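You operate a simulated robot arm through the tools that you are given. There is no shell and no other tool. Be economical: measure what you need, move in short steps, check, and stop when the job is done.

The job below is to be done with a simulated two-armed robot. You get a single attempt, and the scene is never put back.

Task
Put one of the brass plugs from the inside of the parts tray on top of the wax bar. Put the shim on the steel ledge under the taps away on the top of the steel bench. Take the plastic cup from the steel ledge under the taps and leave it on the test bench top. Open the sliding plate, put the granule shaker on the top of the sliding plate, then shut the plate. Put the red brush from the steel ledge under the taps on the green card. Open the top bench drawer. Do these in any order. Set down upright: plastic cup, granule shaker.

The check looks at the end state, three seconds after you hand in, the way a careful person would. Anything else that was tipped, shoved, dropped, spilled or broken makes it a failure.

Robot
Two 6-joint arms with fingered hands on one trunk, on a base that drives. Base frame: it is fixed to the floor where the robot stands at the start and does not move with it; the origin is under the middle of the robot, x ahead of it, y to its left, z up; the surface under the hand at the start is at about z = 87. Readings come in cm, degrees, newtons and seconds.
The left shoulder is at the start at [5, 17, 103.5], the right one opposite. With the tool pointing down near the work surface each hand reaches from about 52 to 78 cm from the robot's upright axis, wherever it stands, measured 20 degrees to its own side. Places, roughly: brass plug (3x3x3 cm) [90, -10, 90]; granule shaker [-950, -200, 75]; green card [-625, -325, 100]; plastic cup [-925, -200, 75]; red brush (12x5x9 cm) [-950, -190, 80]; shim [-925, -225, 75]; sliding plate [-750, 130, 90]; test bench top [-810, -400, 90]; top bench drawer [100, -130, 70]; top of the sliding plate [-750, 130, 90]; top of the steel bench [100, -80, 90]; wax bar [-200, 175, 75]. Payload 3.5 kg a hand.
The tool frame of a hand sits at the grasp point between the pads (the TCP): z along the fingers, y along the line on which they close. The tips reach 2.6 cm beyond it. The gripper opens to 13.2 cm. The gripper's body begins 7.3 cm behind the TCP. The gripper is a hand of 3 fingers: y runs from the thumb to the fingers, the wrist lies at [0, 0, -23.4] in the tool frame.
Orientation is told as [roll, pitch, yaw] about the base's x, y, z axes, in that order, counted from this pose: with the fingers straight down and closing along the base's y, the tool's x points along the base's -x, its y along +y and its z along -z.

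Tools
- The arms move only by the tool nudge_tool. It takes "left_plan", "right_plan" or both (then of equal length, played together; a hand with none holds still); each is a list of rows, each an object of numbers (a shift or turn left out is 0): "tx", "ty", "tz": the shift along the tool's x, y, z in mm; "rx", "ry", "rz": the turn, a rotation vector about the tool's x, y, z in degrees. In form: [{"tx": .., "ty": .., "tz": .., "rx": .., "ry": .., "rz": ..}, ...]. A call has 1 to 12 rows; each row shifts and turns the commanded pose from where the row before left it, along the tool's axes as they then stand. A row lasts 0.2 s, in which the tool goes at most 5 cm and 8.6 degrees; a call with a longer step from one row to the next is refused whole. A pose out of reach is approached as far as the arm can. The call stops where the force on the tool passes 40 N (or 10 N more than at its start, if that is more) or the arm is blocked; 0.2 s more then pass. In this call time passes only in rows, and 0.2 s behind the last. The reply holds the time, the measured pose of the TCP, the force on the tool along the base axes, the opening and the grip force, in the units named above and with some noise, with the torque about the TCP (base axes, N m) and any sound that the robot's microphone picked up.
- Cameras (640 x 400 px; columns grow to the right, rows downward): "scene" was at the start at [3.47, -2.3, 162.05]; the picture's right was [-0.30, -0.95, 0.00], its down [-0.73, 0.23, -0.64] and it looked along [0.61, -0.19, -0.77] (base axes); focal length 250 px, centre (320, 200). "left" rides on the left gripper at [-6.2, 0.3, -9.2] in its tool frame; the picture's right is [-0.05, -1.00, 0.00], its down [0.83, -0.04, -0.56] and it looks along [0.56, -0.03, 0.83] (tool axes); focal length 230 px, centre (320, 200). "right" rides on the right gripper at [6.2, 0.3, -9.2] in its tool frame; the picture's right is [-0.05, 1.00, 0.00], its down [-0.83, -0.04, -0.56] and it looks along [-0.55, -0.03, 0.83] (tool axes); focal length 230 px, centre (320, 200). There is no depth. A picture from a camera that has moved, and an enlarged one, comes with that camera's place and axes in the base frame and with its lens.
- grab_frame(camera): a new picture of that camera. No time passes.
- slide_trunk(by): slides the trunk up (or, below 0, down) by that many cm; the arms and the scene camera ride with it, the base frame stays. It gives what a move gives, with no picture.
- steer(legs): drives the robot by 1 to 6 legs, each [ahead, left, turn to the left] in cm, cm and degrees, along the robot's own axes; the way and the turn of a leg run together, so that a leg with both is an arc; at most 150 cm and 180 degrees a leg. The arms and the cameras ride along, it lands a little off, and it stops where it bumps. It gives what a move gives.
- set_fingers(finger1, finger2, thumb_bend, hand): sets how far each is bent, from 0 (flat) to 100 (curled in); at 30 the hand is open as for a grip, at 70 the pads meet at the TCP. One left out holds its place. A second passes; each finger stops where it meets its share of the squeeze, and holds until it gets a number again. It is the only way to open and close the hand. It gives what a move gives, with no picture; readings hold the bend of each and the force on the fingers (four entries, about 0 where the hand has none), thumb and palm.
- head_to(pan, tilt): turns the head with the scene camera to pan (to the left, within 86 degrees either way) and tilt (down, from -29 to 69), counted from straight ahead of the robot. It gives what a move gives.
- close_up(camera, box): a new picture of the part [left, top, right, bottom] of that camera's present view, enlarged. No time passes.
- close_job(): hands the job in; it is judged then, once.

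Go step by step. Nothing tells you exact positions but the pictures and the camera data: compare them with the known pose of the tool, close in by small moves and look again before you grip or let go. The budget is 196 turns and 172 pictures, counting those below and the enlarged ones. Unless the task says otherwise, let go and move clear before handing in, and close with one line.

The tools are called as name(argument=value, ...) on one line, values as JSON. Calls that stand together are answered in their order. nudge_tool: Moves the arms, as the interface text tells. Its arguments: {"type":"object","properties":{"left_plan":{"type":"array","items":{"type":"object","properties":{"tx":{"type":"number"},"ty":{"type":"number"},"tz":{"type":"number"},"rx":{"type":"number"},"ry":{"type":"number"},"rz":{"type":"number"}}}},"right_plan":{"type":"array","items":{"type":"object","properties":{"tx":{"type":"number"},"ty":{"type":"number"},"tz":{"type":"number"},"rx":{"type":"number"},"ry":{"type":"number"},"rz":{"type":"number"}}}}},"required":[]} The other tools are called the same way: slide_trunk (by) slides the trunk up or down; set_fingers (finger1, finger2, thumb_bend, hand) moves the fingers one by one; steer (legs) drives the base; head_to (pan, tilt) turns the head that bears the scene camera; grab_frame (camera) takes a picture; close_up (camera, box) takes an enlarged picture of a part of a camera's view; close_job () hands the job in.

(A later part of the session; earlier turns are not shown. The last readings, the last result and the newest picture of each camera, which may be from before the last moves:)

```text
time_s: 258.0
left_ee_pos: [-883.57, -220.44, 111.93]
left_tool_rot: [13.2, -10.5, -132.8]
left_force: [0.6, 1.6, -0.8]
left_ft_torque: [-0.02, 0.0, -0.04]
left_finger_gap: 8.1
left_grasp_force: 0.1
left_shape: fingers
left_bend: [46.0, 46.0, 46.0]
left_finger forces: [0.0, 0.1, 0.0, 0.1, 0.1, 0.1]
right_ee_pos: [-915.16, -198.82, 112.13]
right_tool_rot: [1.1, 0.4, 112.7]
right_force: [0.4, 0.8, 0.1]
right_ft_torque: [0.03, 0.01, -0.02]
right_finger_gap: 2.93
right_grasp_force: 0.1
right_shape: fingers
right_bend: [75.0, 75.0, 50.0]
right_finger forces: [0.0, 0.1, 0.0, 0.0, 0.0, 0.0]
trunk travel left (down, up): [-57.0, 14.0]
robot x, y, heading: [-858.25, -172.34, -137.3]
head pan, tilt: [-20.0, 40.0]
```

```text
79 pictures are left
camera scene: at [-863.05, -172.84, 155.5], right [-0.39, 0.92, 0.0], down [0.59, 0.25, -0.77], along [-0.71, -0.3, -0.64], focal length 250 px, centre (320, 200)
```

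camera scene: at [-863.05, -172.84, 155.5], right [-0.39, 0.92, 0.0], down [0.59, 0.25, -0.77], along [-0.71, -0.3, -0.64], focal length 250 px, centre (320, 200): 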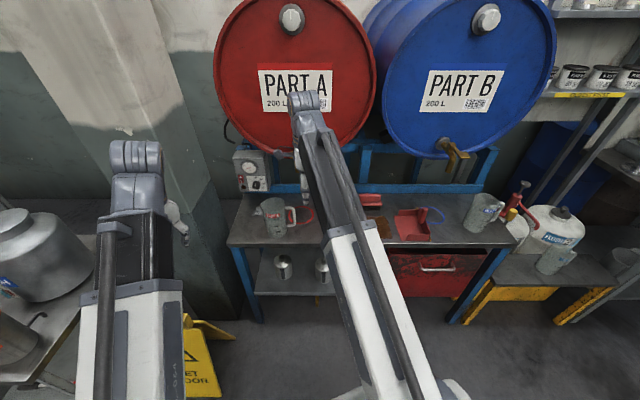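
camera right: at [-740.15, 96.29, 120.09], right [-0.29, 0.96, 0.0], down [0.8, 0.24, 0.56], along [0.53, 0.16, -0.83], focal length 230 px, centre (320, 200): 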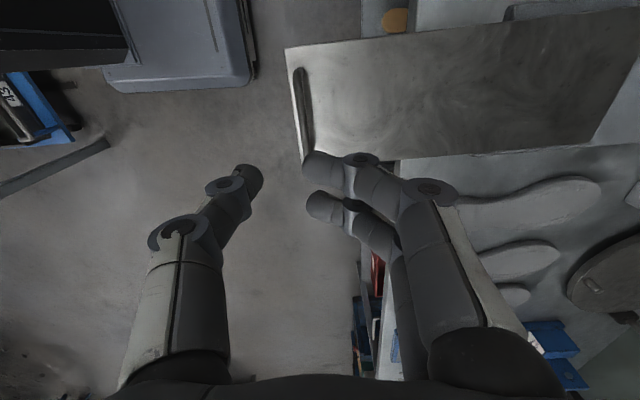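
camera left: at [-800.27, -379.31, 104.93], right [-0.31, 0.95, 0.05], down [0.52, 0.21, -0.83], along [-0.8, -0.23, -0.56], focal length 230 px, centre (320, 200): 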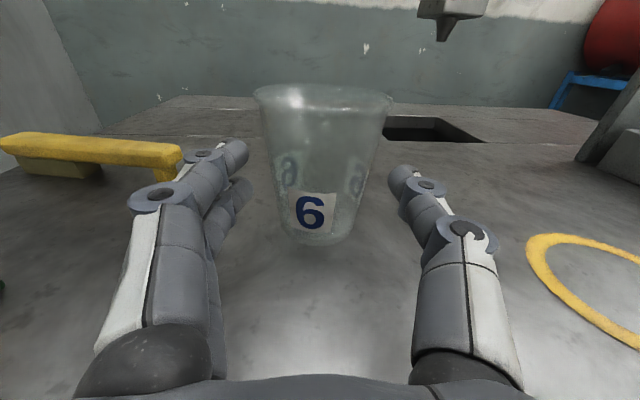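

I shift the right hand 24 cm to its right and down to z≈94 in front of the ledge, then bring the base in toward the brush.

set_fingers(hand="right", finger1=48, finger2=48, thumb_bend=48)

nudge_tool(right_plan=[{"tx": -48}, {"tx": -48}, {"tx": -48}, {"tx": -48}, {"tx": -48}, {"tz": 45}, {"tz": 45}, {"tz": 45}, {"tz": 40}])

steer(legs=[[16, -4, 0]])

grab_frame(camera="right")

grab_frame(camera="scene")

```text
time_s: 259.0
left_ee_pos: [-883.38, -220.41, 111.94]
left_tool_rot: [13.2, -10.6, -132.8]
left_force: [0.2, -0.1, 0.3]
left_ft_torque: [0.0, -0.01, 0.02]
left_finger_gap: 8.1
left_grasp_force: 0.0
left_shape: fingers
left_bend: [46.0, 46.0, 46.0]
left_finger forces: [0.0, 0.0, 0.0, 0.0, 0.1, 0.0]
right_ee_pos: [-915.16, -198.73, 111.98]
right_tool_rot: [1.1, 0.4, 112.7]
right_force: [0.0, 0.4, 0.3]
right_ft_torque: [0.0, 0.0, -0.02]
right_finger_gap: 7.4
right_grasp_force: 0.1
right_shape: fingers
right_bend: [48.0, 48.0, 48.0]
right_finger forces: [0.1, 0.0, 0.0, 0.0, 0.0, 0.1]
trunk travel left (down, up): [-57.0, 14.0]
robot x, y, heading: [-858.32, -172.24, -137.4]
head pan, tilt: [-20.0, 40.0]
```

```text
time_s: 261.0
left_ee_pos: [-883.45, -220.48, 111.93]
left_tool_rot: [13.2, -10.7, -132.8]
left_force: [-0.6, 0.5, -0.7]
left_ft_torque: [0.0, -0.01, 0.01]
left_finger_gap: 8.1
left_grasp_force: 0.1
left_shape: fingers
left_bend: [46.0, 46.0, 46.0]
left_finger forces: [0.0, 0.0, 0.0, 0.1, 0.0, 0.0]
right_ee_pos: [-924.81, -176.87, 93.66]
right_tool_rot: [1.2, 0.3, 112.7]
right_force: [0.5, 0.9, 0.2]
right_ft_torque: [0.0, -0.02, 0.0]
right_finger_gap: 7.39
right_grasp_force: 0.0
right_shape: fingers
right_bend: [48.0, 48.0, 48.0]
right_finger forces: [0.0, 0.1, 0.1, 0.1, 0.1, 0.0]
right hand out of reach, approached as far as the arm can: row 2, 3
trunk travel left (down, up): [-57.0, 14.0]
robot x, y, heading: [-858.38, -172.37, -137.3]
head pan, tilt: [-20.0, 40.0]
```

```text
time_s: 262.4
left_ee_pos: [-898.07, -228.09, 111.79]
left_tool_rot: [13.2, -10.6, -132.8]
left_force: [0.5, -0.5, 1.3]
left_ft_torque: [-0.03, -0.02, 0.0]
left_finger_gap: 8.09
left_grasp_force: 0.1
left_shape: fingers
left_bend: [46.0, 46.0, 46.0]
left_finger forces: [0.0, 0.0, 0.0, 0.0, 0.1, 0.0]
right_ee_pos: [-939.26, -184.62, 93.69]
right_tool_rot: [1.1, 0.4, 112.6]
right_force: [0.0, 0.3, -0.4]
right_ft_torque: [0.0, 0.01, -0.02]
right_finger_gap: 7.4
right_grasp_force: 0.1
right_shape: fingers
right_bend: [48.0, 48.0, 48.0]
right_finger forces: [0.1, 0.0, 0.1, 0.0, 0.0, 0.1]
trunk travel left (down, up): [-57.0, 14.0]
robot x, y, heading: [-872.55, -180.17, -137.3]
head pan, tilt: [-20.0, 40.0]
```

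```text
78 pictures are left
camera right: at [-937.06, -190.27, 102.84], right [-0.94, -0.34, 0.02], down [-0.27, 0.79, 0.55], along [-0.2, 0.51, -0.84], focal length 230 px, centre (320, 200)
```

right: 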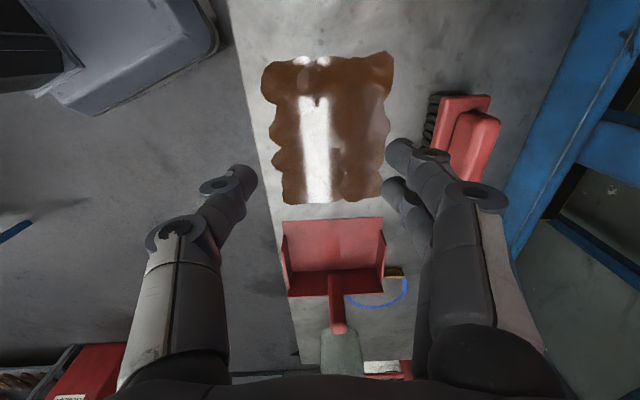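

```text
77 pictures are left
camera scene: at [-877.6, -180.56, 155.5], right [-0.38, 0.92, 0.0], down [0.59, 0.25, -0.77], along [-0.71, -0.29, -0.64], focal length 250 px, centre (320, 200)
```

scene: 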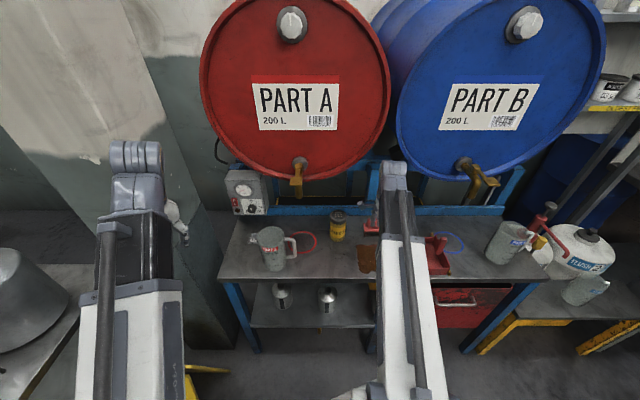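

The brush is at about [-951,-187.7]. I nudge the base closer, centre the hand over it.

steer(legs=[[6, -2, 0]])

nudge_tool(right_plan=[{"ty": 30, "tx": -10}, {"ty": 27, "tx": -10}])

grab_frame(camera="right")

```text
time_s: 263.4
left_ee_pos: [-903.85, -230.83, 111.81]
left_tool_rot: [13.1, -10.6, -132.8]
left_force: [-0.5, -0.3, 0.8]
left_ft_torque: [-0.01, -0.03, 0.0]
left_finger_gap: 8.11
left_grasp_force: 0.0
left_shape: fingers
left_bend: [46.0, 46.0, 46.0]
left_finger forces: [0.0, 0.0, 0.0, 0.0, 0.0, 0.0]
right_ee_pos: [-945.29, -187.22, 93.67]
right_tool_rot: [1.1, 0.4, 112.7]
right_force: [0.5, 0.4, -0.2]
right_ft_torque: [-0.02, -0.03, -0.02]
right_finger_gap: 7.38
right_grasp_force: 0.0
right_shape: fingers
right_bend: [48.0, 48.0, 48.0]
right_finger forces: [0.0, 0.1, 0.1, 0.1, 0.0, 0.0]
trunk travel left (down, up): [-57.0, 14.0]
robot x, y, heading: [-878.71, -182.74, -137.6]
head pan, tilt: [-20.0, 40.0]
```

```text
time_s: 264.0
left_ee_pos: [-903.64, -230.83, 111.91]
left_tool_rot: [13.1, -10.5, -132.8]
left_force: [-0.9, -0.1, -0.4]
left_ft_torque: [0.02, -0.01, 0.0]
left_finger_gap: 8.09
left_grasp_force: 0.1
left_shape: fingers
left_bend: [46.0, 46.0, 46.0]
left_finger forces: [0.1, 0.0, 0.0, 0.0, 0.1, 0.0]
right_ee_pos: [-951.04, -187.62, 93.57]
right_tool_rot: [1.2, 0.5, 112.7]
right_force: [0.7, -0.3, -0.3]
right_ft_torque: [0.0, 0.0, 0.0]
right_finger_gap: 7.39
right_grasp_force: 0.0
right_shape: fingers
right_bend: [48.0, 48.0, 48.0]
right_finger forces: [0.0, 0.0, 0.0, 0.0, 0.0, 0.0]
trunk travel left (down, up): [-57.0, 14.0]
robot x, y, heading: [-878.31, -182.75, -137.2]
head pan, tilt: [-20.0, 40.0]
```

```text
76 pictures are left
camera right: at [-948.78, -193.22, 102.81], right [-0.94, -0.34, 0.02], down [-0.27, 0.79, 0.55], along [-0.2, 0.51, -0.84], focal length 230 px, centre (320, 200)
```

right: 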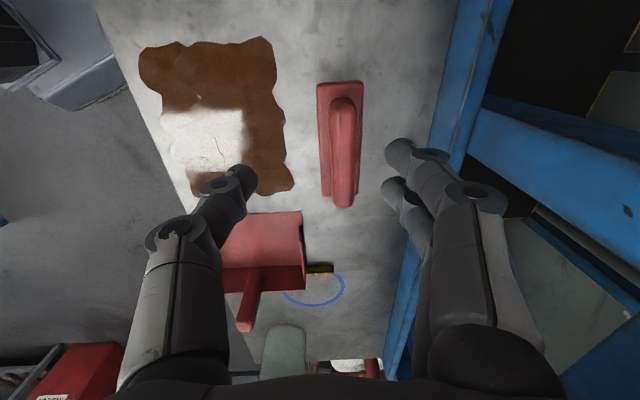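

set_fingers(hand="right", finger1=53, finger2=53, thumb_bend=53)

nudge_tool(right_plan=[{"ty": 18, "tx": -10}, {"tz": 25}, {"tz": 25}, {"tz": 25}, {"tz": 15}])

close_up(camera="right", box=[180, 40, 460, 260])

```text
time_s: 265.0
left_ee_pos: [-903.77, -230.83, 111.93]
left_tool_rot: [13.3, -10.5, -132.8]
left_force: [0.0, 0.2, -0.3]
left_ft_torque: [0.01, 0.01, -0.02]
left_finger_gap: 8.1
left_grasp_force: 0.1
left_shape: fingers
left_bend: [46.0, 46.0, 46.0]
left_finger forces: [0.0, 0.1, 0.0, 0.0, 0.1, 0.0]
right_ee_pos: [-950.95, -187.56, 93.64]
right_tool_rot: [1.1, 0.4, 112.7]
right_force: [-0.5, -0.4, 0.1]
right_ft_torque: [-0.03, 0.0, -0.01]
right_finger_gap: 5.83
right_grasp_force: 0.0
right_shape: fingers
right_bend: [53.0, 53.0, 53.0]
right_finger forces: [0.0, 0.1, 0.1, 0.0, 0.0, 0.0]
trunk travel left (down, up): [-57.0, 14.0]
robot x, y, heading: [-878.38, -182.78, -137.3]
head pan, tilt: [-20.0, 40.0]
```

```text
time_s: 266.2
left_ee_pos: [-903.76, -230.8, 111.97]
left_tool_rot: [13.2, -10.7, -132.7]
left_force: [0.0, -0.2, -0.2]
left_ft_torque: [0.0, 0.02, -0.01]
left_finger_gap: 8.07
left_grasp_force: 0.0
left_shape: fingers
left_bend: [46.0, 46.0, 46.0]
left_finger forces: [0.0, 0.1, 0.0, 0.0, 0.0, 0.0]
right_ee_pos: [-953.3, -187.53, 84.71]
right_tool_rot: [1.1, 0.4, 112.7]
right_force: [-0.7, 0.1, 0.2]
right_ft_torque: [0.03, 0.0, -0.01]
right_finger_gap: 5.83
right_grasp_force: 0.0
right_shape: fingers
right_bend: [53.0, 53.0, 53.0]
right_finger forces: [0.0, 0.0, 0.0, 0.0, 0.1, 0.0]
trunk travel left (down, up): [-57.0, 14.0]
robot x, y, heading: [-878.64, -182.9, -137.3]
head pan, tilt: [-20.0, 40.0]
```

```text
1.82 times, centred on (320, 150) of right
camera zoom: at [-951.0, -193.15, 93.89], right [-0.94, -0.34, 0.02], down [-0.27, 0.79, 0.55], along [-0.2, 0.51, -0.84], focal length 418 px, centre (320, 291)
```

zoom: 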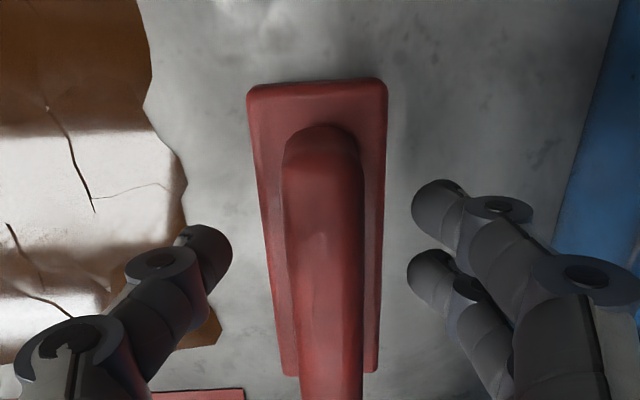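

The brush is centred. I lower another 1 cm and close.

nudge_tool(right_plan=[{"tz": 12}])

set_fingers(hand="right", finger1=70, finger2=70, thumb_bend=70)

nudge_tool(right_plan=[{"tz": -10}, {"tz": -20}, {"tz": -20}])

close_up(camera="right", box=[180, 40, 460, 260])

```text
time_s: 266.6
left_ee_pos: [-903.86, -230.8, 112.06]
left_tool_rot: [13.2, -10.5, -132.8]
left_force: [0.4, 0.5, 0.0]
left_ft_torque: [-0.01, -0.01, 0.0]
left_finger_gap: 8.1
left_grasp_force: 0.1
left_shape: fingers
left_bend: [46.0, 46.0, 46.0]
left_finger forces: [0.1, 0.0, 0.0, 0.1, 0.0, 0.0]
right_ee_pos: [-953.17, -187.53, 83.67]
right_tool_rot: [1.2, 0.4, 112.6]
right_force: [0.2, 1.1, 0.3]
right_ft_torque: [-0.01, -0.01, 0.0]
right_finger_gap: 5.82
right_grasp_force: 0.1
right_shape: fingers
right_bend: [53.0, 53.0, 53.0]
right_finger forces: [0.0, 0.0, 0.0, 0.0, 0.0, 0.1]
trunk travel left (down, up): [-57.0, 14.0]
robot x, y, heading: [-879.03, -182.46, -137.5]
head pan, tilt: [-20.0, 40.0]
```

```text
time_s: 267.6
left_ee_pos: [-903.89, -230.78, 111.92]
left_tool_rot: [13.1, -10.6, -132.8]
left_force: [0.2, 0.3, -0.3]
left_ft_torque: [0.0, 0.01, 0.01]
left_finger_gap: 8.08
left_grasp_force: 0.0
left_shape: fingers
left_bend: [46.0, 46.0, 46.0]
left_finger forces: [0.0, 0.1, 0.0, 0.0, 0.0, 0.0]
right_ee_pos: [-953.17, -187.38, 83.65]
right_tool_rot: [1.1, 0.4, 112.7]
right_force: [0.0, -0.9, -0.5]
right_ft_torque: [-0.03, -0.05, 0.01]
right_finger_gap: 2.11
right_grasp_force: 8.1
right_shape: fingers
right_bend: [65.0, 65.0, 67.0]
right_finger forces: [4.1, 3.8, 0.1, 0.0, 7.9, 0.0]
trunk travel left (down, up): [-57.0, 14.0]
robot x, y, heading: [-878.25, -182.8, -137.2]
head pan, tilt: [-20.0, 40.0]
```

```text
time_s: 268.4
left_ee_pos: [-903.69, -230.88, 111.84]
left_tool_rot: [13.2, -10.7, -132.8]
left_force: [-0.2, -0.1, -0.5]
left_ft_torque: [0.04, -0.01, 0.0]
left_finger_gap: 8.07
left_grasp_force: 0.0
left_shape: fingers
left_bend: [46.0, 46.0, 46.0]
left_finger forces: [0.0, 0.0, 0.0, 0.1, 0.1, 0.1]
right_ee_pos: [-953.34, -187.48, 88.71]
right_tool_rot: [1.1, 0.4, 112.7]
right_force: [0.3, 0.8, -0.8]
right_ft_torque: [0.01, -0.05, -0.04]
right_finger_gap: 2.15
right_grasp_force: 8.2
right_shape: fingers
right_bend: [65.0, 65.0, 67.0]
right_finger forces: [4.2, 3.7, 0.1, 0.0, 7.9, 0.0]
trunk travel left (down, up): [-57.0, 14.0]
robot x, y, heading: [-878.46, -182.54, -137.3]
head pan, tilt: [-20.0, 40.0]
```

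```text
1.82 times, centred on (320, 150) of right
camera zoom: at [-951.03, -193.08, 97.87], right [-0.94, -0.34, 0.02], down [-0.27, 0.79, 0.55], along [-0.2, 0.51, -0.84], focal length 418 px, centre (320, 291)
```

zoom: 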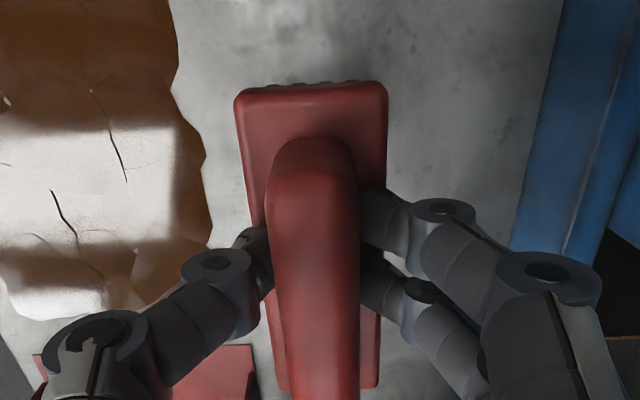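

The brush is held. I withdraw it from under the drums, raise it, and drive toward the green card stand.

nudge_tool(right_plan=[{"ty": -40, "tz": -8}, {"ty": -40, "tz": -8}, {"ty": -40}, {"ty": -40}, {"tz": -40}, {"tz": -40}])

steer(legs=[[-25, 0, 0], [-50, 79, 0], [0, 0, 137], [35, -65, 0]])

head_to(pan=-25, tilt=25)

grab_frame(camera="scene")

```text
time_s: 269.8
left_ee_pos: [-903.76, -230.81, 111.93]
left_tool_rot: [13.2, -10.7, -132.8]
left_force: [0.2, 0.0, 0.1]
left_ft_torque: [0.0, 0.03, 0.0]
left_finger_gap: 8.11
left_grasp_force: 0.0
left_shape: fingers
left_bend: [46.0, 46.0, 46.0]
left_finger forces: [0.0, 0.1, 0.0, 0.0, 0.0, 0.1]
right_ee_pos: [-938.29, -181.04, 97.98]
right_tool_rot: [1.2, 0.4, 112.6]
right_force: [0.6, 0.8, -1.4]
right_ft_torque: [0.01, 0.01, -0.02]
right_finger_gap: 2.15
right_grasp_force: 8.0
right_shape: fingers
right_bend: [65.0, 65.0, 67.0]
right_finger forces: [4.1, 3.8, 0.0, 0.0, 7.9, 0.0]
trunk travel left (down, up): [-57.0, 14.0]
robot x, y, heading: [-878.75, -182.54, -137.5]
head pan, tilt: [-20.0, 40.0]
```

```text
time_s: 285.6
left_ee_pos: [-680.05, -229.54, 111.92]
left_tool_rot: [13.2, -10.7, 9.3]
left_force: [0.4, -0.5, 0.1]
left_ft_torque: [-0.01, 0.01, 0.02]
left_finger_gap: 8.08
left_grasp_force: 0.0
left_shape: fingers
left_bend: [46.0, 46.0, 46.0]
left_finger forces: [0.0, 0.1, 0.0, 0.0, 0.1, 0.0]
right_ee_pos: [-683.38, -289.95, 97.76]
right_tool_rot: [1.1, 0.5, -105.1]
right_force: [0.3, -0.6, -2.2]
right_ft_torque: [0.06, 0.03, 0.01]
right_finger_gap: 2.08
right_grasp_force: 7.4
right_shape: fingers
right_bend: [65.0, 65.0, 67.0]
right_finger forces: [3.9, 3.5, 0.0, 0.0, 7.3, 0.0]
trunk travel left (down, up): [-57.0, 14.0]
robot x, y, heading: [-729.57, -252.1, 4.9]
head pan, tilt: [-20.0, 40.0]
```

```text
time_s: 286.4
left_ee_pos: [-680.05, -229.36, 111.83]
left_tool_rot: [13.2, -10.6, 9.3]
left_force: [-0.2, -0.4, -0.2]
left_ft_torque: [-0.02, 0.01, 0.03]
left_finger_gap: 8.1
left_grasp_force: 0.0
left_shape: fingers
left_bend: [46.0, 46.0, 46.0]
left_finger forces: [0.0, 0.0, 0.0, 0.0, 0.0, 0.1]
right_ee_pos: [-683.54, -289.97, 97.86]
right_tool_rot: [1.2, 0.4, -105.2]
right_force: [0.0, -0.4, -0.9]
right_ft_torque: [-0.01, -0.01, -0.02]
right_finger_gap: 2.06
right_grasp_force: 6.8
right_shape: fingers
right_bend: [65.0, 65.0, 67.0]
right_finger forces: [3.8, 3.5, 0.0, 0.0, 7.3, 0.1]
trunk travel left (down, up): [-57.0, 14.0]
robot x, y, heading: [-729.56, -251.87, 4.9]
head pan, tilt: [-25.0, 25.0]
```

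```text
73 pictures are left
camera scene: at [-724.79, -255.48, 157.83], right [-0.35, -0.94, 0.0], down [-0.4, 0.15, -0.91], along [0.85, -0.31, -0.42], focal length 250 px, centre (320, 200)
```

scene: 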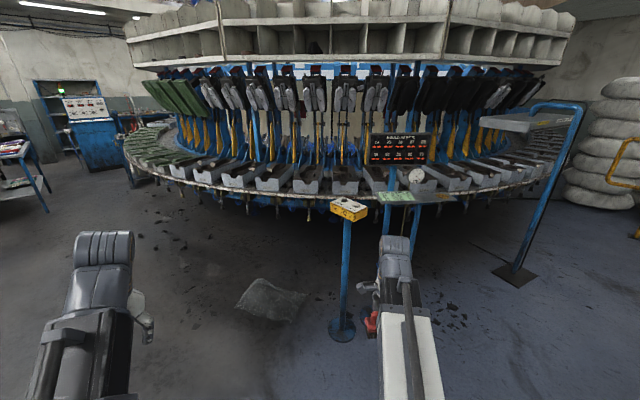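

close_up(camera="scene", box=[320, 120, 480, 230])

```text
3.64 times, centred on (400, 175) of scene
camera zoom: at [-724.79, -255.48, 157.83], right [-0.35, -0.94, 0.0], down [-0.4, 0.15, -0.91], along [0.85, -0.31, -0.42], focal length 910 px, centre (29, 291)
```

zoom: 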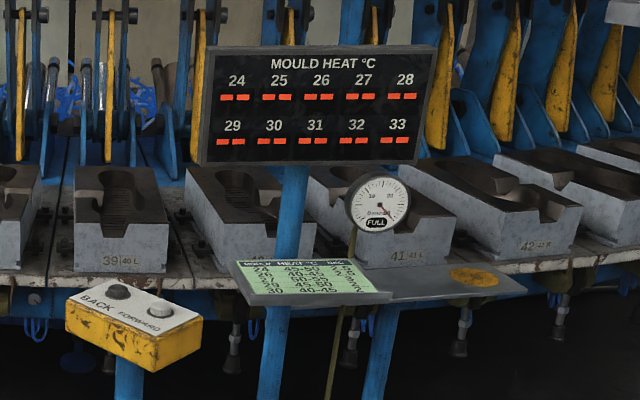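

The green card lies on the left half of the grey shelf, centre ≈[-624,-335,103]; the hand's yaw already suits it. I raise the brush and drive up short of the shelf.

slide_trunk(by=14)

nudge_tool(right_plan=[{"tz": -30}, {"tz": -30}])

steer(legs=[[0, -46, 0], [33, 0, 0]])

grab_frame(camera="right")

head_to(pan=-30, tilt=42)

grab_frame(camera="scene")

```text
time_s: 288.0
left_ee_pos: [-680.16, -229.54, 125.91]
left_tool_rot: [13.2, -10.5, 9.2]
left_force: [0.2, 0.0, 0.1]
left_ft_torque: [0.01, 0.03, 0.02]
left_finger_gap: 8.13
left_grasp_force: 0.1
left_shape: fingers
left_bend: [46.0, 46.0, 46.0]
left_finger forces: [0.0, 0.0, 0.0, 0.1, 0.1, 0.1]
right_ee_pos: [-683.42, -290.0, 111.85]
right_tool_rot: [1.1, 0.3, -105.2]
right_force: [0.3, 0.3, -1.4]
right_ft_torque: [-0.03, -0.01, 0.0]
right_finger_gap: 2.1
right_grasp_force: 7.1
right_shape: fingers
right_bend: [65.0, 65.0, 67.0]
right_finger forces: [3.8, 3.4, 0.0, 0.0, 7.3, 0.1]
trunk travel left (down, up): [-71.0, 0.0]
robot x, y, heading: [-729.65, -251.97, 4.9]
head pan, tilt: [-25.0, 25.0]
```

```text
time_s: 288.6
left_ee_pos: [-680.17, -229.34, 125.92]
left_tool_rot: [13.2, -10.6, 9.3]
left_force: [-0.2, -0.1, 0.1]
left_ft_torque: [0.03, 0.0, 0.03]
left_finger_gap: 8.07
left_grasp_force: 0.0
left_shape: fingers
left_bend: [46.0, 46.0, 46.0]
left_finger forces: [0.0, 0.1, 0.0, 0.1, 0.1, 0.0]
right_ee_pos: [-683.42, -289.82, 117.91]
right_tool_rot: [1.0, 0.4, -105.2]
right_force: [0.0, -0.6, -0.9]
right_ft_torque: [0.04, 0.0, 0.0]
right_finger_gap: 2.09
right_grasp_force: 7.3
right_shape: fingers
right_bend: [65.0, 65.0, 67.0]
right_finger forces: [3.8, 3.5, 0.1, 0.0, 7.2, 0.1]
trunk travel left (down, up): [-71.0, 0.0]
robot x, y, heading: [-729.56, -252.1, 4.8]
head pan, tilt: [-25.0, 25.0]
```

```text
time_s: 293.2
left_ee_pos: [-642.67, -272.63, 125.94]
left_tool_rot: [13.2, -10.5, 9.3]
left_force: [0.2, 0.0, -0.7]
left_ft_torque: [0.01, 0.03, 0.0]
left_finger_gap: 8.09
left_grasp_force: 0.0
left_shape: fingers
left_bend: [46.0, 46.0, 46.0]
left_finger forces: [0.0, 0.0, 0.0, 0.1, 0.0, 0.0]
right_ee_pos: [-645.95, -333.13, 117.86]
right_tool_rot: [1.1, 0.4, -105.2]
right_force: [0.5, 0.4, -1.7]
right_ft_torque: [0.0, 0.0, 0.02]
right_finger_gap: 2.08
right_grasp_force: 7.6
right_shape: fingers
right_bend: [65.0, 65.0, 67.0]
right_finger forces: [3.8, 3.4, 0.0, 0.1, 7.3, 0.0]
trunk travel left (down, up): [-71.0, 0.0]
robot x, y, heading: [-692.05, -295.14, 4.5]
head pan, tilt: [-25.0, 25.0]
```

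```text
71 pictures are left
camera right: at [-644.23, -327.21, 127.03], right [0.95, -0.31, 0.02], down [-0.27, -0.79, 0.55], along [-0.16, -0.53, -0.84], focal length 230 px, centre (320, 200)
```

right: 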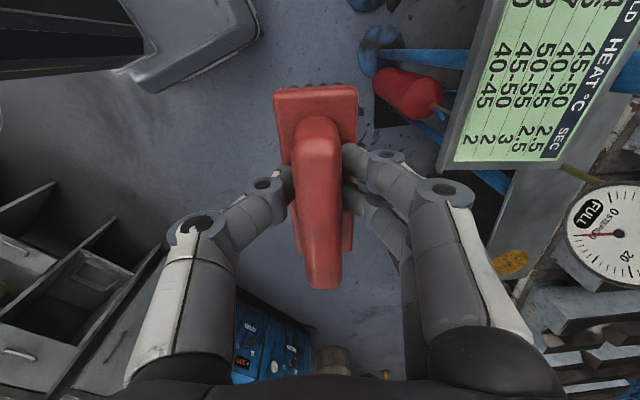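

```text
time_s: 294.0
left_ee_pos: [-642.72, -272.58, 126.01]
left_tool_rot: [13.3, -10.6, 9.2]
left_force: [0.0, -0.1, 0.2]
left_ft_torque: [-0.02, 0.03, -0.01]
left_finger_gap: 8.09
left_grasp_force: 0.1
left_shape: fingers
left_bend: [46.0, 46.0, 46.0]
left_finger forces: [0.0, 0.0, 0.0, 0.0, 0.0, 0.1]
right_ee_pos: [-645.99, -333.06, 117.81]
right_tool_rot: [1.1, 0.3, -105.2]
right_force: [0.5, -0.4, -1.8]
right_ft_torque: [0.01, 0.01, 0.02]
right_finger_gap: 2.07
right_grasp_force: 7.6
right_shape: fingers
right_bend: [65.0, 65.0, 67.0]
right_finger forces: [3.8, 3.6, 0.1, 0.0, 7.4, 0.1]
trunk travel left (down, up): [-71.0, 0.0]
robot x, y, heading: [-691.92, -295.15, 5.0]
head pan, tilt: [-30.0, 42.0]
```

```text
70 pictures are left
camera scene: at [-688.5, -299.05, 169.21], right [-0.43, -0.9, 0.0], down [-0.6, 0.29, -0.74], along [0.67, -0.32, -0.67], focal length 250 px, centre (320, 200)
```

scene: 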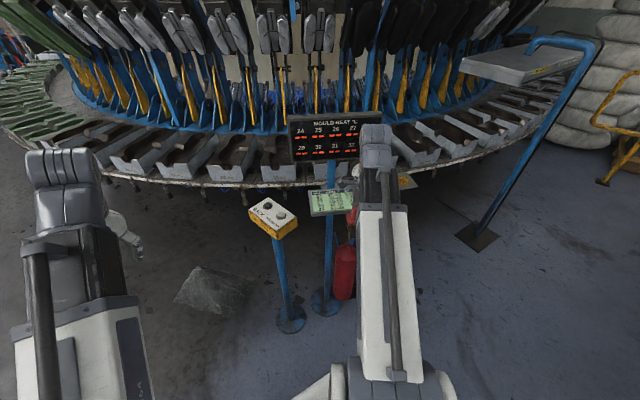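

The display hangs over the back of the card (bottom z≈121, front near x≈-624), so I tilt the hand back 18° and bring the brush over the card's front half.

nudge_tool(right_plan=[{"rx": -6}, {"rx": -6}, {"rx": -6}, {"tx": 8, "ty": 39, "tz": 13}, {"tx": 8, "ty": 39, "tz": 13}, {"tx": 7, "ty": 39, "tz": 13}, {"tx": 7, "ty": 39, "tz": 13}])

close_up(camera="scene", box=[270, 100, 430, 230])

grab_frame(camera="right")

```text
time_s: 295.6
left_ee_pos: [-642.73, -272.59, 125.88]
left_tool_rot: [13.1, -10.5, 9.3]
left_force: [0.8, 0.5, 0.0]
left_ft_torque: [-0.01, -0.03, 0.02]
left_finger_gap: 8.1
left_grasp_force: 0.1
left_shape: fingers
left_bend: [46.0, 46.0, 46.0]
left_finger forces: [0.1, 0.1, 0.1, 0.0, 0.0, 0.0]
right_ee_pos: [-628.94, -334.92, 118.36]
right_tool_rot: [19.2, 0.4, -105.2]
right_force: [0.2, 0.9, -0.5]
right_ft_torque: [0.01, 0.0, 0.0]
right_finger_gap: 2.07
right_grasp_force: 7.4
right_shape: fingers
right_bend: [65.0, 65.0, 67.0]
right_finger forces: [3.8, 3.5, 0.1, 0.0, 7.7, 0.0]
right hand out of reach, approached as far as the arm can: row 3
trunk travel left (down, up): [-71.0, 0.0]
robot x, y, heading: [-692.06, -295.46, 4.4]
head pan, tilt: [-30.0, 42.0]
```

```text
3.08 times, centred on (350, 165) of scene
camera zoom: at [-688.45, -299.05, 169.2], right [-0.43, -0.9, 0.0], down [-0.61, 0.29, -0.74], along [0.67, -0.32, -0.67], focal length 770 px, centre (228, 308)
```

zoom: 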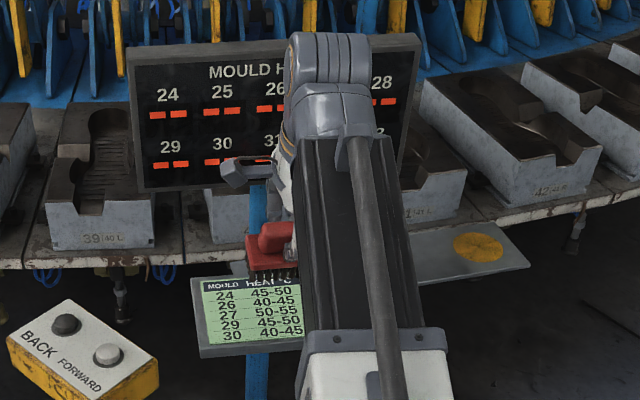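

```text
68 pictures are left
camera right: at [-629.95, -328.3, 127.21], right [0.9, -0.3, 0.33], down [-0.43, -0.75, 0.51], along [0.09, -0.59, -0.8], focal length 230 px, centre (320, 200)
```

right: 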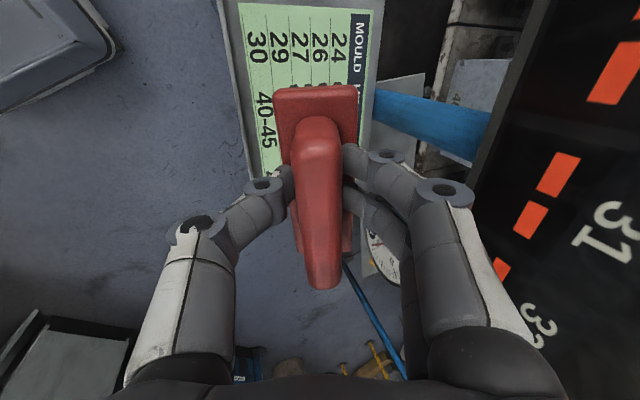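

nudge_tool(right_plan=[{"tz": 19, "ty": -6.2}, {"tz": 19, "ty": -6.2}, {"tz": 19, "ty": -6.2}])

close_up(camera="scene", box=[290, 140, 400, 230])

grab_frame(camera="right")

```text
time_s: 296.4
left_ee_pos: [-642.83, -272.77, 125.94]
left_tool_rot: [13.1, -10.6, 9.3]
left_force: [-0.2, -0.3, -0.5]
left_ft_torque: [-0.01, -0.01, -0.02]
left_finger_gap: 8.09
left_grasp_force: 0.0
left_shape: fingers
left_bend: [46.0, 46.0, 46.0]
left_finger forces: [0.0, 0.0, 0.1, 0.1, 0.1, 0.0]
right_ee_pos: [-628.93, -335.17, 112.46]
right_tool_rot: [19.2, 0.5, -105.2]
right_force: [-1.0, 0.6, -1.2]
right_ft_torque: [0.03, 0.0, -0.01]
right_finger_gap: 2.07
right_grasp_force: 7.2
right_shape: fingers
right_bend: [65.0, 65.0, 67.0]
right_finger forces: [3.7, 3.6, 0.1, 0.0, 7.8, 0.0]
trunk travel left (down, up): [-71.0, 0.0]
robot x, y, heading: [-692.65, -295.33, 4.8]
head pan, tilt: [-30.0, 42.0]
```

```text
4.44 times, centred on (345, 185) of scene
camera zoom: at [-688.5, -299.06, 169.21], right [-0.43, -0.9, 0.0], down [-0.6, 0.29, -0.74], along [0.67, -0.32, -0.67], focal length 1113 px, centre (209, 267)
```

zoom: 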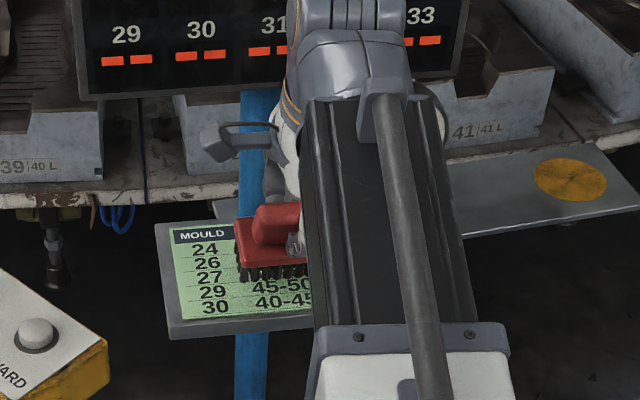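

```text
66 pictures are left
camera right: at [-629.87, -328.45, 121.22], right [0.9, -0.3, 0.33], down [-0.43, -0.75, 0.51], along [0.09, -0.59, -0.8], focal length 230 px, centre (320, 200)
```

right: 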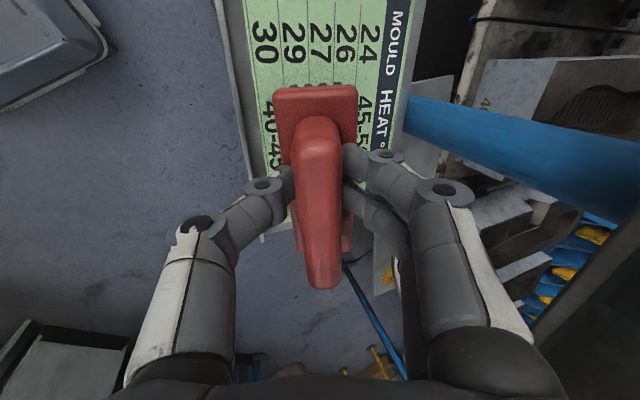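

nudge_tool(right_plan=[{"tz": 14, "ty": -4.6, "tx": 8}, {"tz": 6, "ty": -2}, {"tz": 4, "ty": -1.3}])

close_up(camera="scene", box=[290, 140, 400, 230])

```text
time_s: 297.4
left_ee_pos: [-642.98, -272.48, 125.91]
left_tool_rot: [13.2, -10.7, 9.3]
left_force: [0.8, 0.3, 0.1]
left_ft_torque: [0.03, 0.03, 0.0]
left_finger_gap: 8.08
left_grasp_force: 0.0
left_shape: fingers
left_bend: [46.0, 46.0, 46.0]
left_finger forces: [0.1, 0.0, 0.1, 0.0, 0.1, 0.0]
right_ee_pos: [-628.57, -334.16, 110.67]
right_tool_rot: [20.1, 0.2, -105.4]
right_force: [-3.3, -0.9, 25.1]
right_ft_torque: [0.0, 0.11, -0.05]
right_finger_gap: 2.04
right_grasp_force: 21.2
right_shape: fingers
right_bend: [63.0, 63.0, 70.0]
right_finger forces: [7.1, 7.2, 0.0, 0.0, 28.6, 0.0]
trunk travel left (down, up): [-71.0, 0.0]
robot x, y, heading: [-692.11, -295.17, 4.4]
head pan, tilt: [-30.0, 42.0]
stopped in row 3 (right hand): the force on the tool passed its limit at 41 N (the readings are from after the stop); the commanded pose is now the measured one
```

```text
4.44 times, centred on (345, 185) of scene
camera zoom: at [-688.77, -298.89, 169.22], right [-0.43, -0.9, 0.0], down [-0.6, 0.29, -0.74], along [0.67, -0.32, -0.67], focal length 1113 px, centre (209, 267)
```

zoom: 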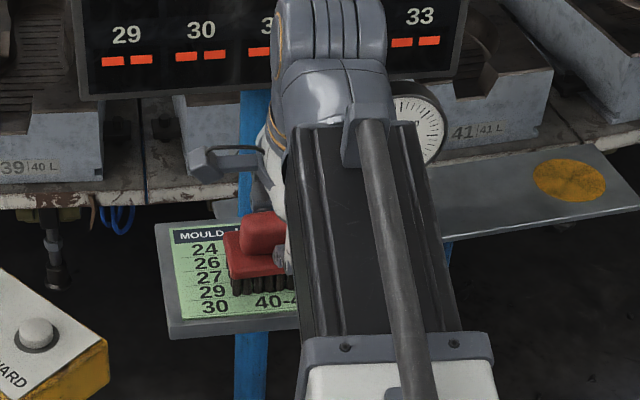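

Contact with the card. I ease off, loosen only the far fingers, and let the thumb push the brush upright.

nudge_tool(right_plan=[{"tz": -3, "ty": 1}])

set_fingers(hand="right", finger1=60, finger2=60)

close_up(camera="right", box=[200, 60, 440, 300])

close_up(camera="scene", box=[310, 170, 370, 225])

```text
time_s: 297.8
left_ee_pos: [-642.96, -272.61, 125.92]
left_tool_rot: [13.1, -10.6, 9.3]
left_force: [-0.1, 0.6, 0.6]
left_ft_torque: [0.01, -0.01, 0.0]
left_finger_gap: 8.1
left_grasp_force: 0.0
left_shape: fingers
left_bend: [46.0, 46.0, 46.0]
left_finger forces: [0.0, 0.0, 0.0, 0.1, 0.1, 0.0]
right_ee_pos: [-628.52, -334.31, 110.77]
right_tool_rot: [19.7, 0.4, -105.2]
right_force: [-0.9, -0.2, 17.2]
right_ft_torque: [-0.01, -0.03, 0.0]
right_finger_gap: 2.05
right_grasp_force: 17.4
right_shape: fingers
right_bend: [64.0, 64.0, 70.0]
right_finger forces: [5.9, 6.2, 0.0, 0.0, 22.0, 0.0]
trunk travel left (down, up): [-71.0, 0.0]
robot x, y, heading: [-692.36, -295.35, 4.7]
head pan, tilt: [-30.0, 42.0]
```

```text
time_s: 298.8
left_ee_pos: [-642.84, -272.52, 125.83]
left_tool_rot: [13.1, -10.5, 9.3]
left_force: [-0.3, 0.3, -0.8]
left_ft_torque: [0.0, 0.02, 0.03]
left_finger_gap: 8.09
left_grasp_force: 0.1
left_shape: fingers
left_bend: [46.0, 46.0, 46.0]
left_finger forces: [0.1, 0.0, 0.1, 0.1, 0.0, 0.1]
right_ee_pos: [-628.55, -334.16, 110.63]
right_tool_rot: [19.6, 0.4, -105.3]
right_force: [0.1, 0.4, 1.9]
right_ft_torque: [0.01, 0.03, -0.01]
right_finger_gap: 2.32
right_grasp_force: 4.2
right_shape: fingers
right_bend: [58.0, 58.0, 70.0]
right_finger forces: [1.1, 1.2, 0.0, 0.0, 4.7, 0.1]
trunk travel left (down, up): [-71.0, 0.0]
robot x, y, heading: [-692.29, -295.43, 4.5]
head pan, tilt: [-30.0, 42.0]
```

```text
1.67 times, centred on (320, 180) of right
camera zoom: at [-629.53, -327.58, 119.35], right [0.89, -0.3, 0.33], down [-0.44, -0.74, 0.5], along [0.1, -0.6, -0.8], focal length 384 px, centre (320, 233)
```

zoom: 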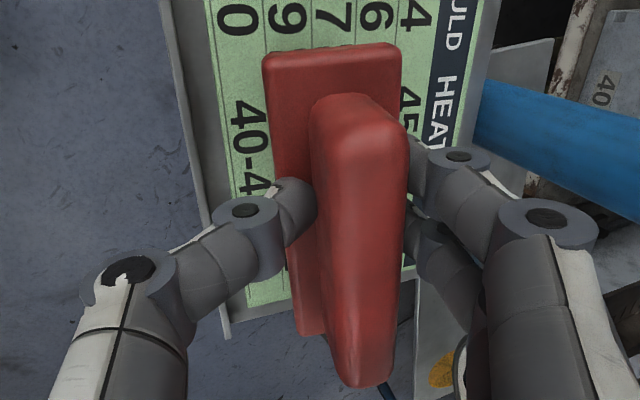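

```text
7.27 times, centred on (340, 198) of scene
camera zoom: at [-688.56, -299.02, 169.2], right [-0.43, -0.9, 0.0], down [-0.6, 0.29, -0.74], along [0.67, -0.32, -0.67], focal length 1821 px, centre (174, 218)
```

zoom: 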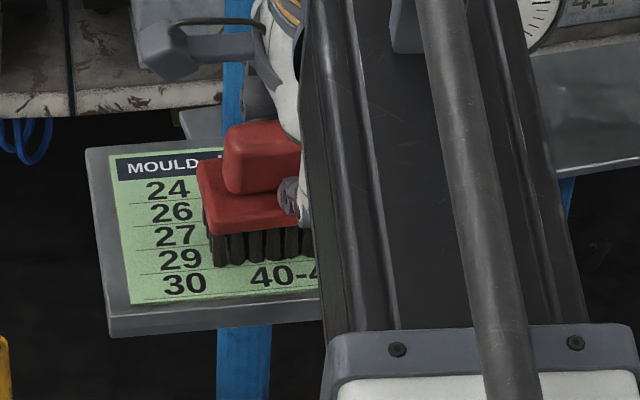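

The brush now stands upright on its bristles on the card. I open the rest gently.

set_fingers(hand="right", finger1=52, finger2=52, thumb_bend=66)

set_fingers(hand="right", finger1=50, finger2=50, thumb_bend=56)

close_up(camera="right", box=[200, 60, 440, 300])

```text
time_s: 299.8
left_ee_pos: [-642.77, -272.64, 126.03]
left_tool_rot: [13.2, -10.6, 9.4]
left_force: [0.5, 0.4, -0.2]
left_ft_torque: [-0.04, 0.0, 0.01]
left_finger_gap: 8.08
left_grasp_force: 0.1
left_shape: fingers
left_bend: [46.0, 46.0, 46.0]
left_finger forces: [0.0, 0.1, 0.0, 0.1, 0.0, 0.0]
right_ee_pos: [-628.51, -334.2, 110.59]
right_tool_rot: [19.6, 0.3, -105.2]
right_force: [-0.5, -0.2, 6.9]
right_ft_torque: [-0.01, 0.02, 0.03]
right_finger_gap: 3.35
right_grasp_force: 3.8
right_shape: fingers
right_bend: [52.0, 52.0, 68.0]
right_finger forces: [0.1, 0.0, 0.0, 0.1, 8.0, 0.0]
trunk travel left (down, up): [-71.0, 0.0]
robot x, y, heading: [-692.51, -295.19, 4.8]
head pan, tilt: [-30.0, 42.0]
```

```text
time_s: 300.8
left_ee_pos: [-642.91, -272.57, 125.89]
left_tool_rot: [13.2, -10.6, 9.3]
left_force: [-0.1, 0.0, -0.3]
left_ft_torque: [0.02, 0.01, -0.04]
left_finger_gap: 8.13
left_grasp_force: 0.1
left_shape: fingers
left_bend: [46.0, 46.0, 46.0]
left_finger forces: [0.0, 0.0, 0.0, 0.0, 0.1, 0.1]
right_ee_pos: [-628.36, -334.11, 110.53]
right_tool_rot: [19.7, 0.3, -105.3]
right_force: [0.0, 0.4, -0.8]
right_ft_torque: [-0.04, -0.01, 0.0]
right_finger_gap: 5.75
right_grasp_force: 0.1
right_shape: fingers
right_bend: [50.0, 50.0, 56.0]
right_finger forces: [0.0, 0.0, 0.1, 0.0, 0.0, 0.0]
trunk travel left (down, up): [-71.0, 0.0]
robot x, y, heading: [-692.17, -295.13, 4.4]
head pan, tilt: [-30.0, 42.0]
```

```text
1.67 times, centred on (320, 180) of right
camera zoom: at [-629.53, -327.59, 119.34], right [0.89, -0.3, 0.33], down [-0.44, -0.74, 0.5], along [0.1, -0.6, -0.8], focal length 384 px, centre (320, 233)
```

zoom: 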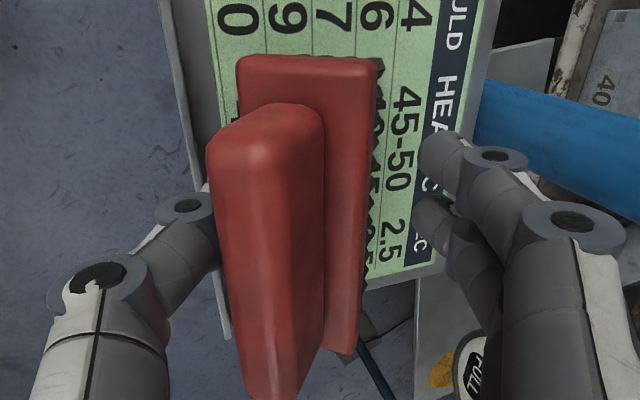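

It leaned back onto the thumb. I close the thumb again to push it past upright and let the far fingers guard it.

set_fingers(hand="right", finger1=54, finger2=54, thumb_bend=74)

close_up(camera="right", box=[200, 60, 440, 300])

```text
time_s: 301.8
left_ee_pos: [-642.65, -272.64, 126.04]
left_tool_rot: [13.1, -10.5, 9.3]
left_force: [0.0, -0.5, 0.5]
left_ft_torque: [0.0, 0.02, -0.03]
left_finger_gap: 8.07
left_grasp_force: 0.0
left_shape: fingers
left_bend: [46.0, 46.0, 46.0]
left_finger forces: [0.0, 0.1, 0.1, 0.0, 0.0, 0.0]
right_ee_pos: [-628.45, -334.3, 110.58]
right_tool_rot: [19.6, 0.3, -105.3]
right_force: [-0.2, 0.9, -0.3]
right_ft_torque: [0.01, 0.0, -0.01]
right_finger_gap: 2.5
right_grasp_force: 0.2
right_shape: fingers
right_bend: [54.0, 54.0, 74.0]
right_finger forces: [0.2, 0.4, 0.0, 0.0, 0.2, 0.0]
trunk travel left (down, up): [-71.0, 0.0]
robot x, y, heading: [-692.32, -295.68, 4.4]
head pan, tilt: [-30.0, 42.0]
```

```text
1.67 times, centred on (320, 180) of right
camera zoom: at [-629.51, -327.6, 119.35], right [0.89, -0.3, 0.33], down [-0.44, -0.74, 0.5], along [0.1, -0.6, -0.8], focal length 384 px, centre (320, 233)
```

zoom: 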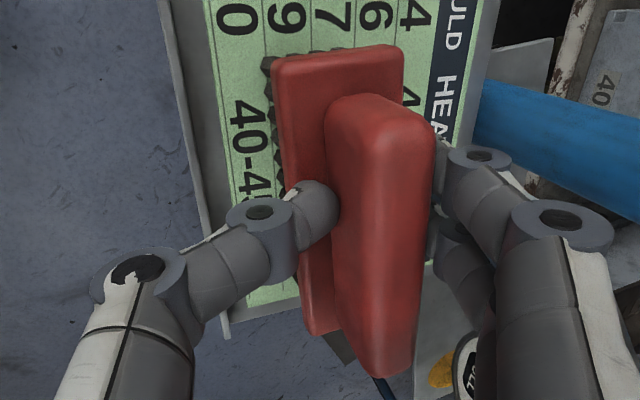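

It now stands about upright with hardly any contact. Opening the thumb presses the block down, so I lift straight up instead.

set_fingers(hand="right", finger1=52, finger2=52)

close_up(camera="right", box=[200, 60, 440, 300])

```text
time_s: 302.8
left_ee_pos: [-642.8, -272.75, 125.88]
left_tool_rot: [13.1, -10.6, 9.3]
left_force: [0.7, 0.6, -0.1]
left_ft_torque: [-0.02, 0.01, -0.02]
left_finger_gap: 8.09
left_grasp_force: 0.1
left_shape: fingers
left_bend: [46.0, 46.0, 46.0]
left_finger forces: [0.0, 0.0, 0.1, 0.0, 0.0, 0.0]
right_ee_pos: [-628.49, -334.28, 110.66]
right_tool_rot: [19.5, 0.3, -105.3]
right_force: [0.1, -0.1, -0.2]
right_ft_torque: [0.02, 0.0, -0.02]
right_finger_gap: 2.71
right_grasp_force: 0.1
right_shape: fingers
right_bend: [52.0, 52.0, 74.0]
right_finger forces: [0.0, 0.0, 0.0, 0.0, 0.2, 0.1]
trunk travel left (down, up): [-71.0, 0.0]
robot x, y, heading: [-692.04, -295.3, 4.5]
head pan, tilt: [-30.0, 42.0]
```

```text
1.67 times, centred on (320, 180) of right
camera zoom: at [-629.51, -327.6, 119.36], right [0.89, -0.3, 0.33], down [-0.44, -0.74, 0.5], along [0.1, -0.6, -0.8], focal length 384 px, centre (320, 233)
```

zoom: 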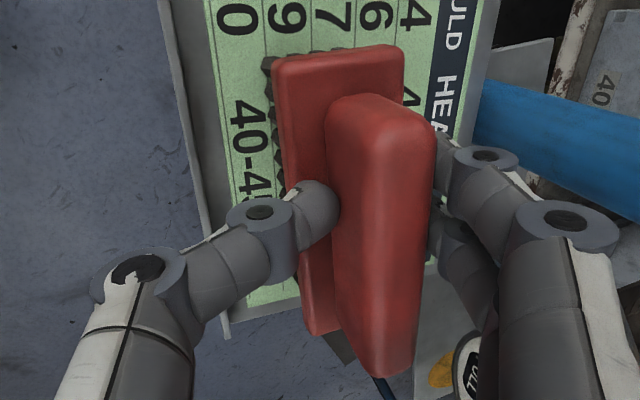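

nudge_tool(right_plan=[{"tz": -10, "ty": 3.4}, {"tz": -20, "ty": 6.8}, {"tz": -28, "ty": 9.5}, {"tz": -28, "ty": 6}, {"tz": -28}])

grab_frame(camera="right")

```text
time_s: 304.0
left_ee_pos: [-642.85, -272.53, 125.99]
left_tool_rot: [13.2, -10.6, 9.4]
left_force: [0.1, 0.1, -0.3]
left_ft_torque: [0.05, 0.03, 0.02]
left_finger_gap: 8.1
left_grasp_force: 0.0
left_shape: fingers
left_bend: [46.0, 46.0, 46.0]
left_finger forces: [0.1, 0.0, 0.0, 0.0, 0.1, 0.0]
right_ee_pos: [-630.0, -334.0, 122.25]
right_tool_rot: [19.7, 0.3, -105.3]
right_force: [0.1, -0.7, 0.0]
right_ft_torque: [-0.02, 0.02, -0.03]
right_finger_gap: 2.71
right_grasp_force: 0.0
right_shape: fingers
right_bend: [52.0, 52.0, 74.0]
right_finger forces: [0.0, 0.0, 0.0, 0.0, 0.0, 0.0]
trunk travel left (down, up): [-71.0, 0.0]
robot x, y, heading: [-692.12, -295.32, 4.6]
head pan, tilt: [-30.0, 42.0]
```

```text
59 pictures are left
camera right: at [-631.04, -327.31, 130.93], right [0.89, -0.3, 0.33], down [-0.44, -0.74, 0.5], along [0.1, -0.6, -0.8], focal length 230 px, centre (320, 200)
```

right: 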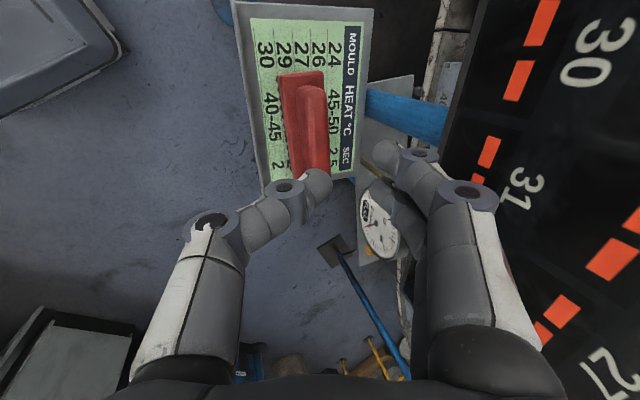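

The brush stands on the green card. I back away, turn round, and return to the ledge to look for the shim.

steer(legs=[[-40, 0, 0], [0, 0, 95], [0, 0, 90], [0, -120, 0], [95, -33, 0]])

head_to(pan=42, tilt=38)

grab_frame(camera="scene")

```text
time_s: 322.8
left_ee_pos: [-855.64, -186.91, 125.53]
left_tool_rot: [13.2, -10.3, -177.9]
left_force: [-1.8, -0.6, 0.0]
left_ft_torque: [0.01, -0.11, 0.03]
left_finger_gap: 8.13
left_grasp_force: 0.1
left_shape: fingers
left_bend: [46.0, 46.0, 46.0]
left_finger forces: [0.0, 0.0, 0.1, 0.1, 0.0, 0.0]
right_ee_pos: [-860.85, -124.41, 121.87]
right_tool_rot: [19.3, 0.1, 67.5]
right_force: [-1.7, 1.3, -0.6]
right_ft_torque: [0.03, -0.07, -0.02]
right_finger_gap: 2.74
right_grasp_force: 0.0
right_shape: fingers
right_bend: [52.0, 52.0, 74.0]
right_finger forces: [0.0, 0.0, 0.0, 0.0, 0.0, 0.0]
trunk travel left (down, up): [-71.0, 0.0]
robot x, y, heading: [-803.26, -170.59, 177.9]
head pan, tilt: [-30.0, 42.0]
stopped in leg 5: the robot was blocked; the commanded pose is now the measured one
```

```text
time_s: 324.3
left_ee_pos: [-855.04, -186.83, 125.92]
left_tool_rot: [13.2, -10.6, -177.7]
left_force: [-0.5, -0.2, -0.2]
left_ft_torque: [0.01, 0.0, 0.01]
left_finger_gap: 8.13
left_grasp_force: 0.0
left_shape: fingers
left_bend: [46.0, 46.0, 46.0]
left_finger forces: [0.0, 0.0, 0.0, 0.1, 0.0, 0.0]
right_ee_pos: [-860.1, -124.27, 122.05]
right_tool_rot: [19.6, 0.2, 67.4]
right_force: [-0.1, -0.5, 0.7]
right_ft_torque: [0.0, 0.0, 0.02]
right_finger_gap: 2.7
right_grasp_force: 0.0
right_shape: fingers
right_bend: [52.0, 52.0, 74.0]
right_finger forces: [0.0, 0.0, 0.0, 0.0, 0.1, 0.1]
trunk travel left (down, up): [-71.0, 0.0]
robot x, y, heading: [-803.47, -170.8, 177.7]
head pan, tilt: [42.0, 38.0]
```

```text
58 pictures are left
camera scene: at [-805.73, -176.31, 169.8], right [-0.64, 0.77, 0.0], down [0.47, 0.39, -0.79], along [-0.61, -0.5, -0.62], focal length 250 px, centre (320, 200)
```

scene: 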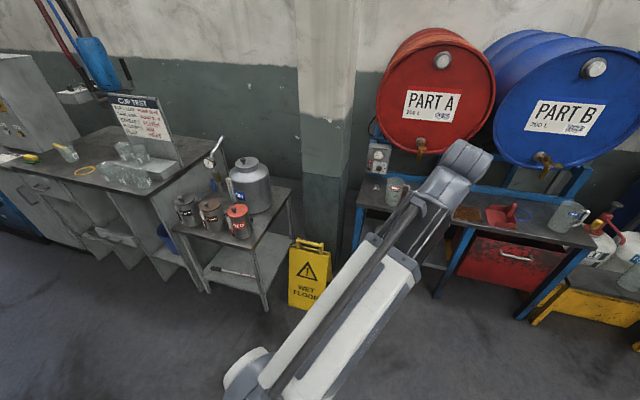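

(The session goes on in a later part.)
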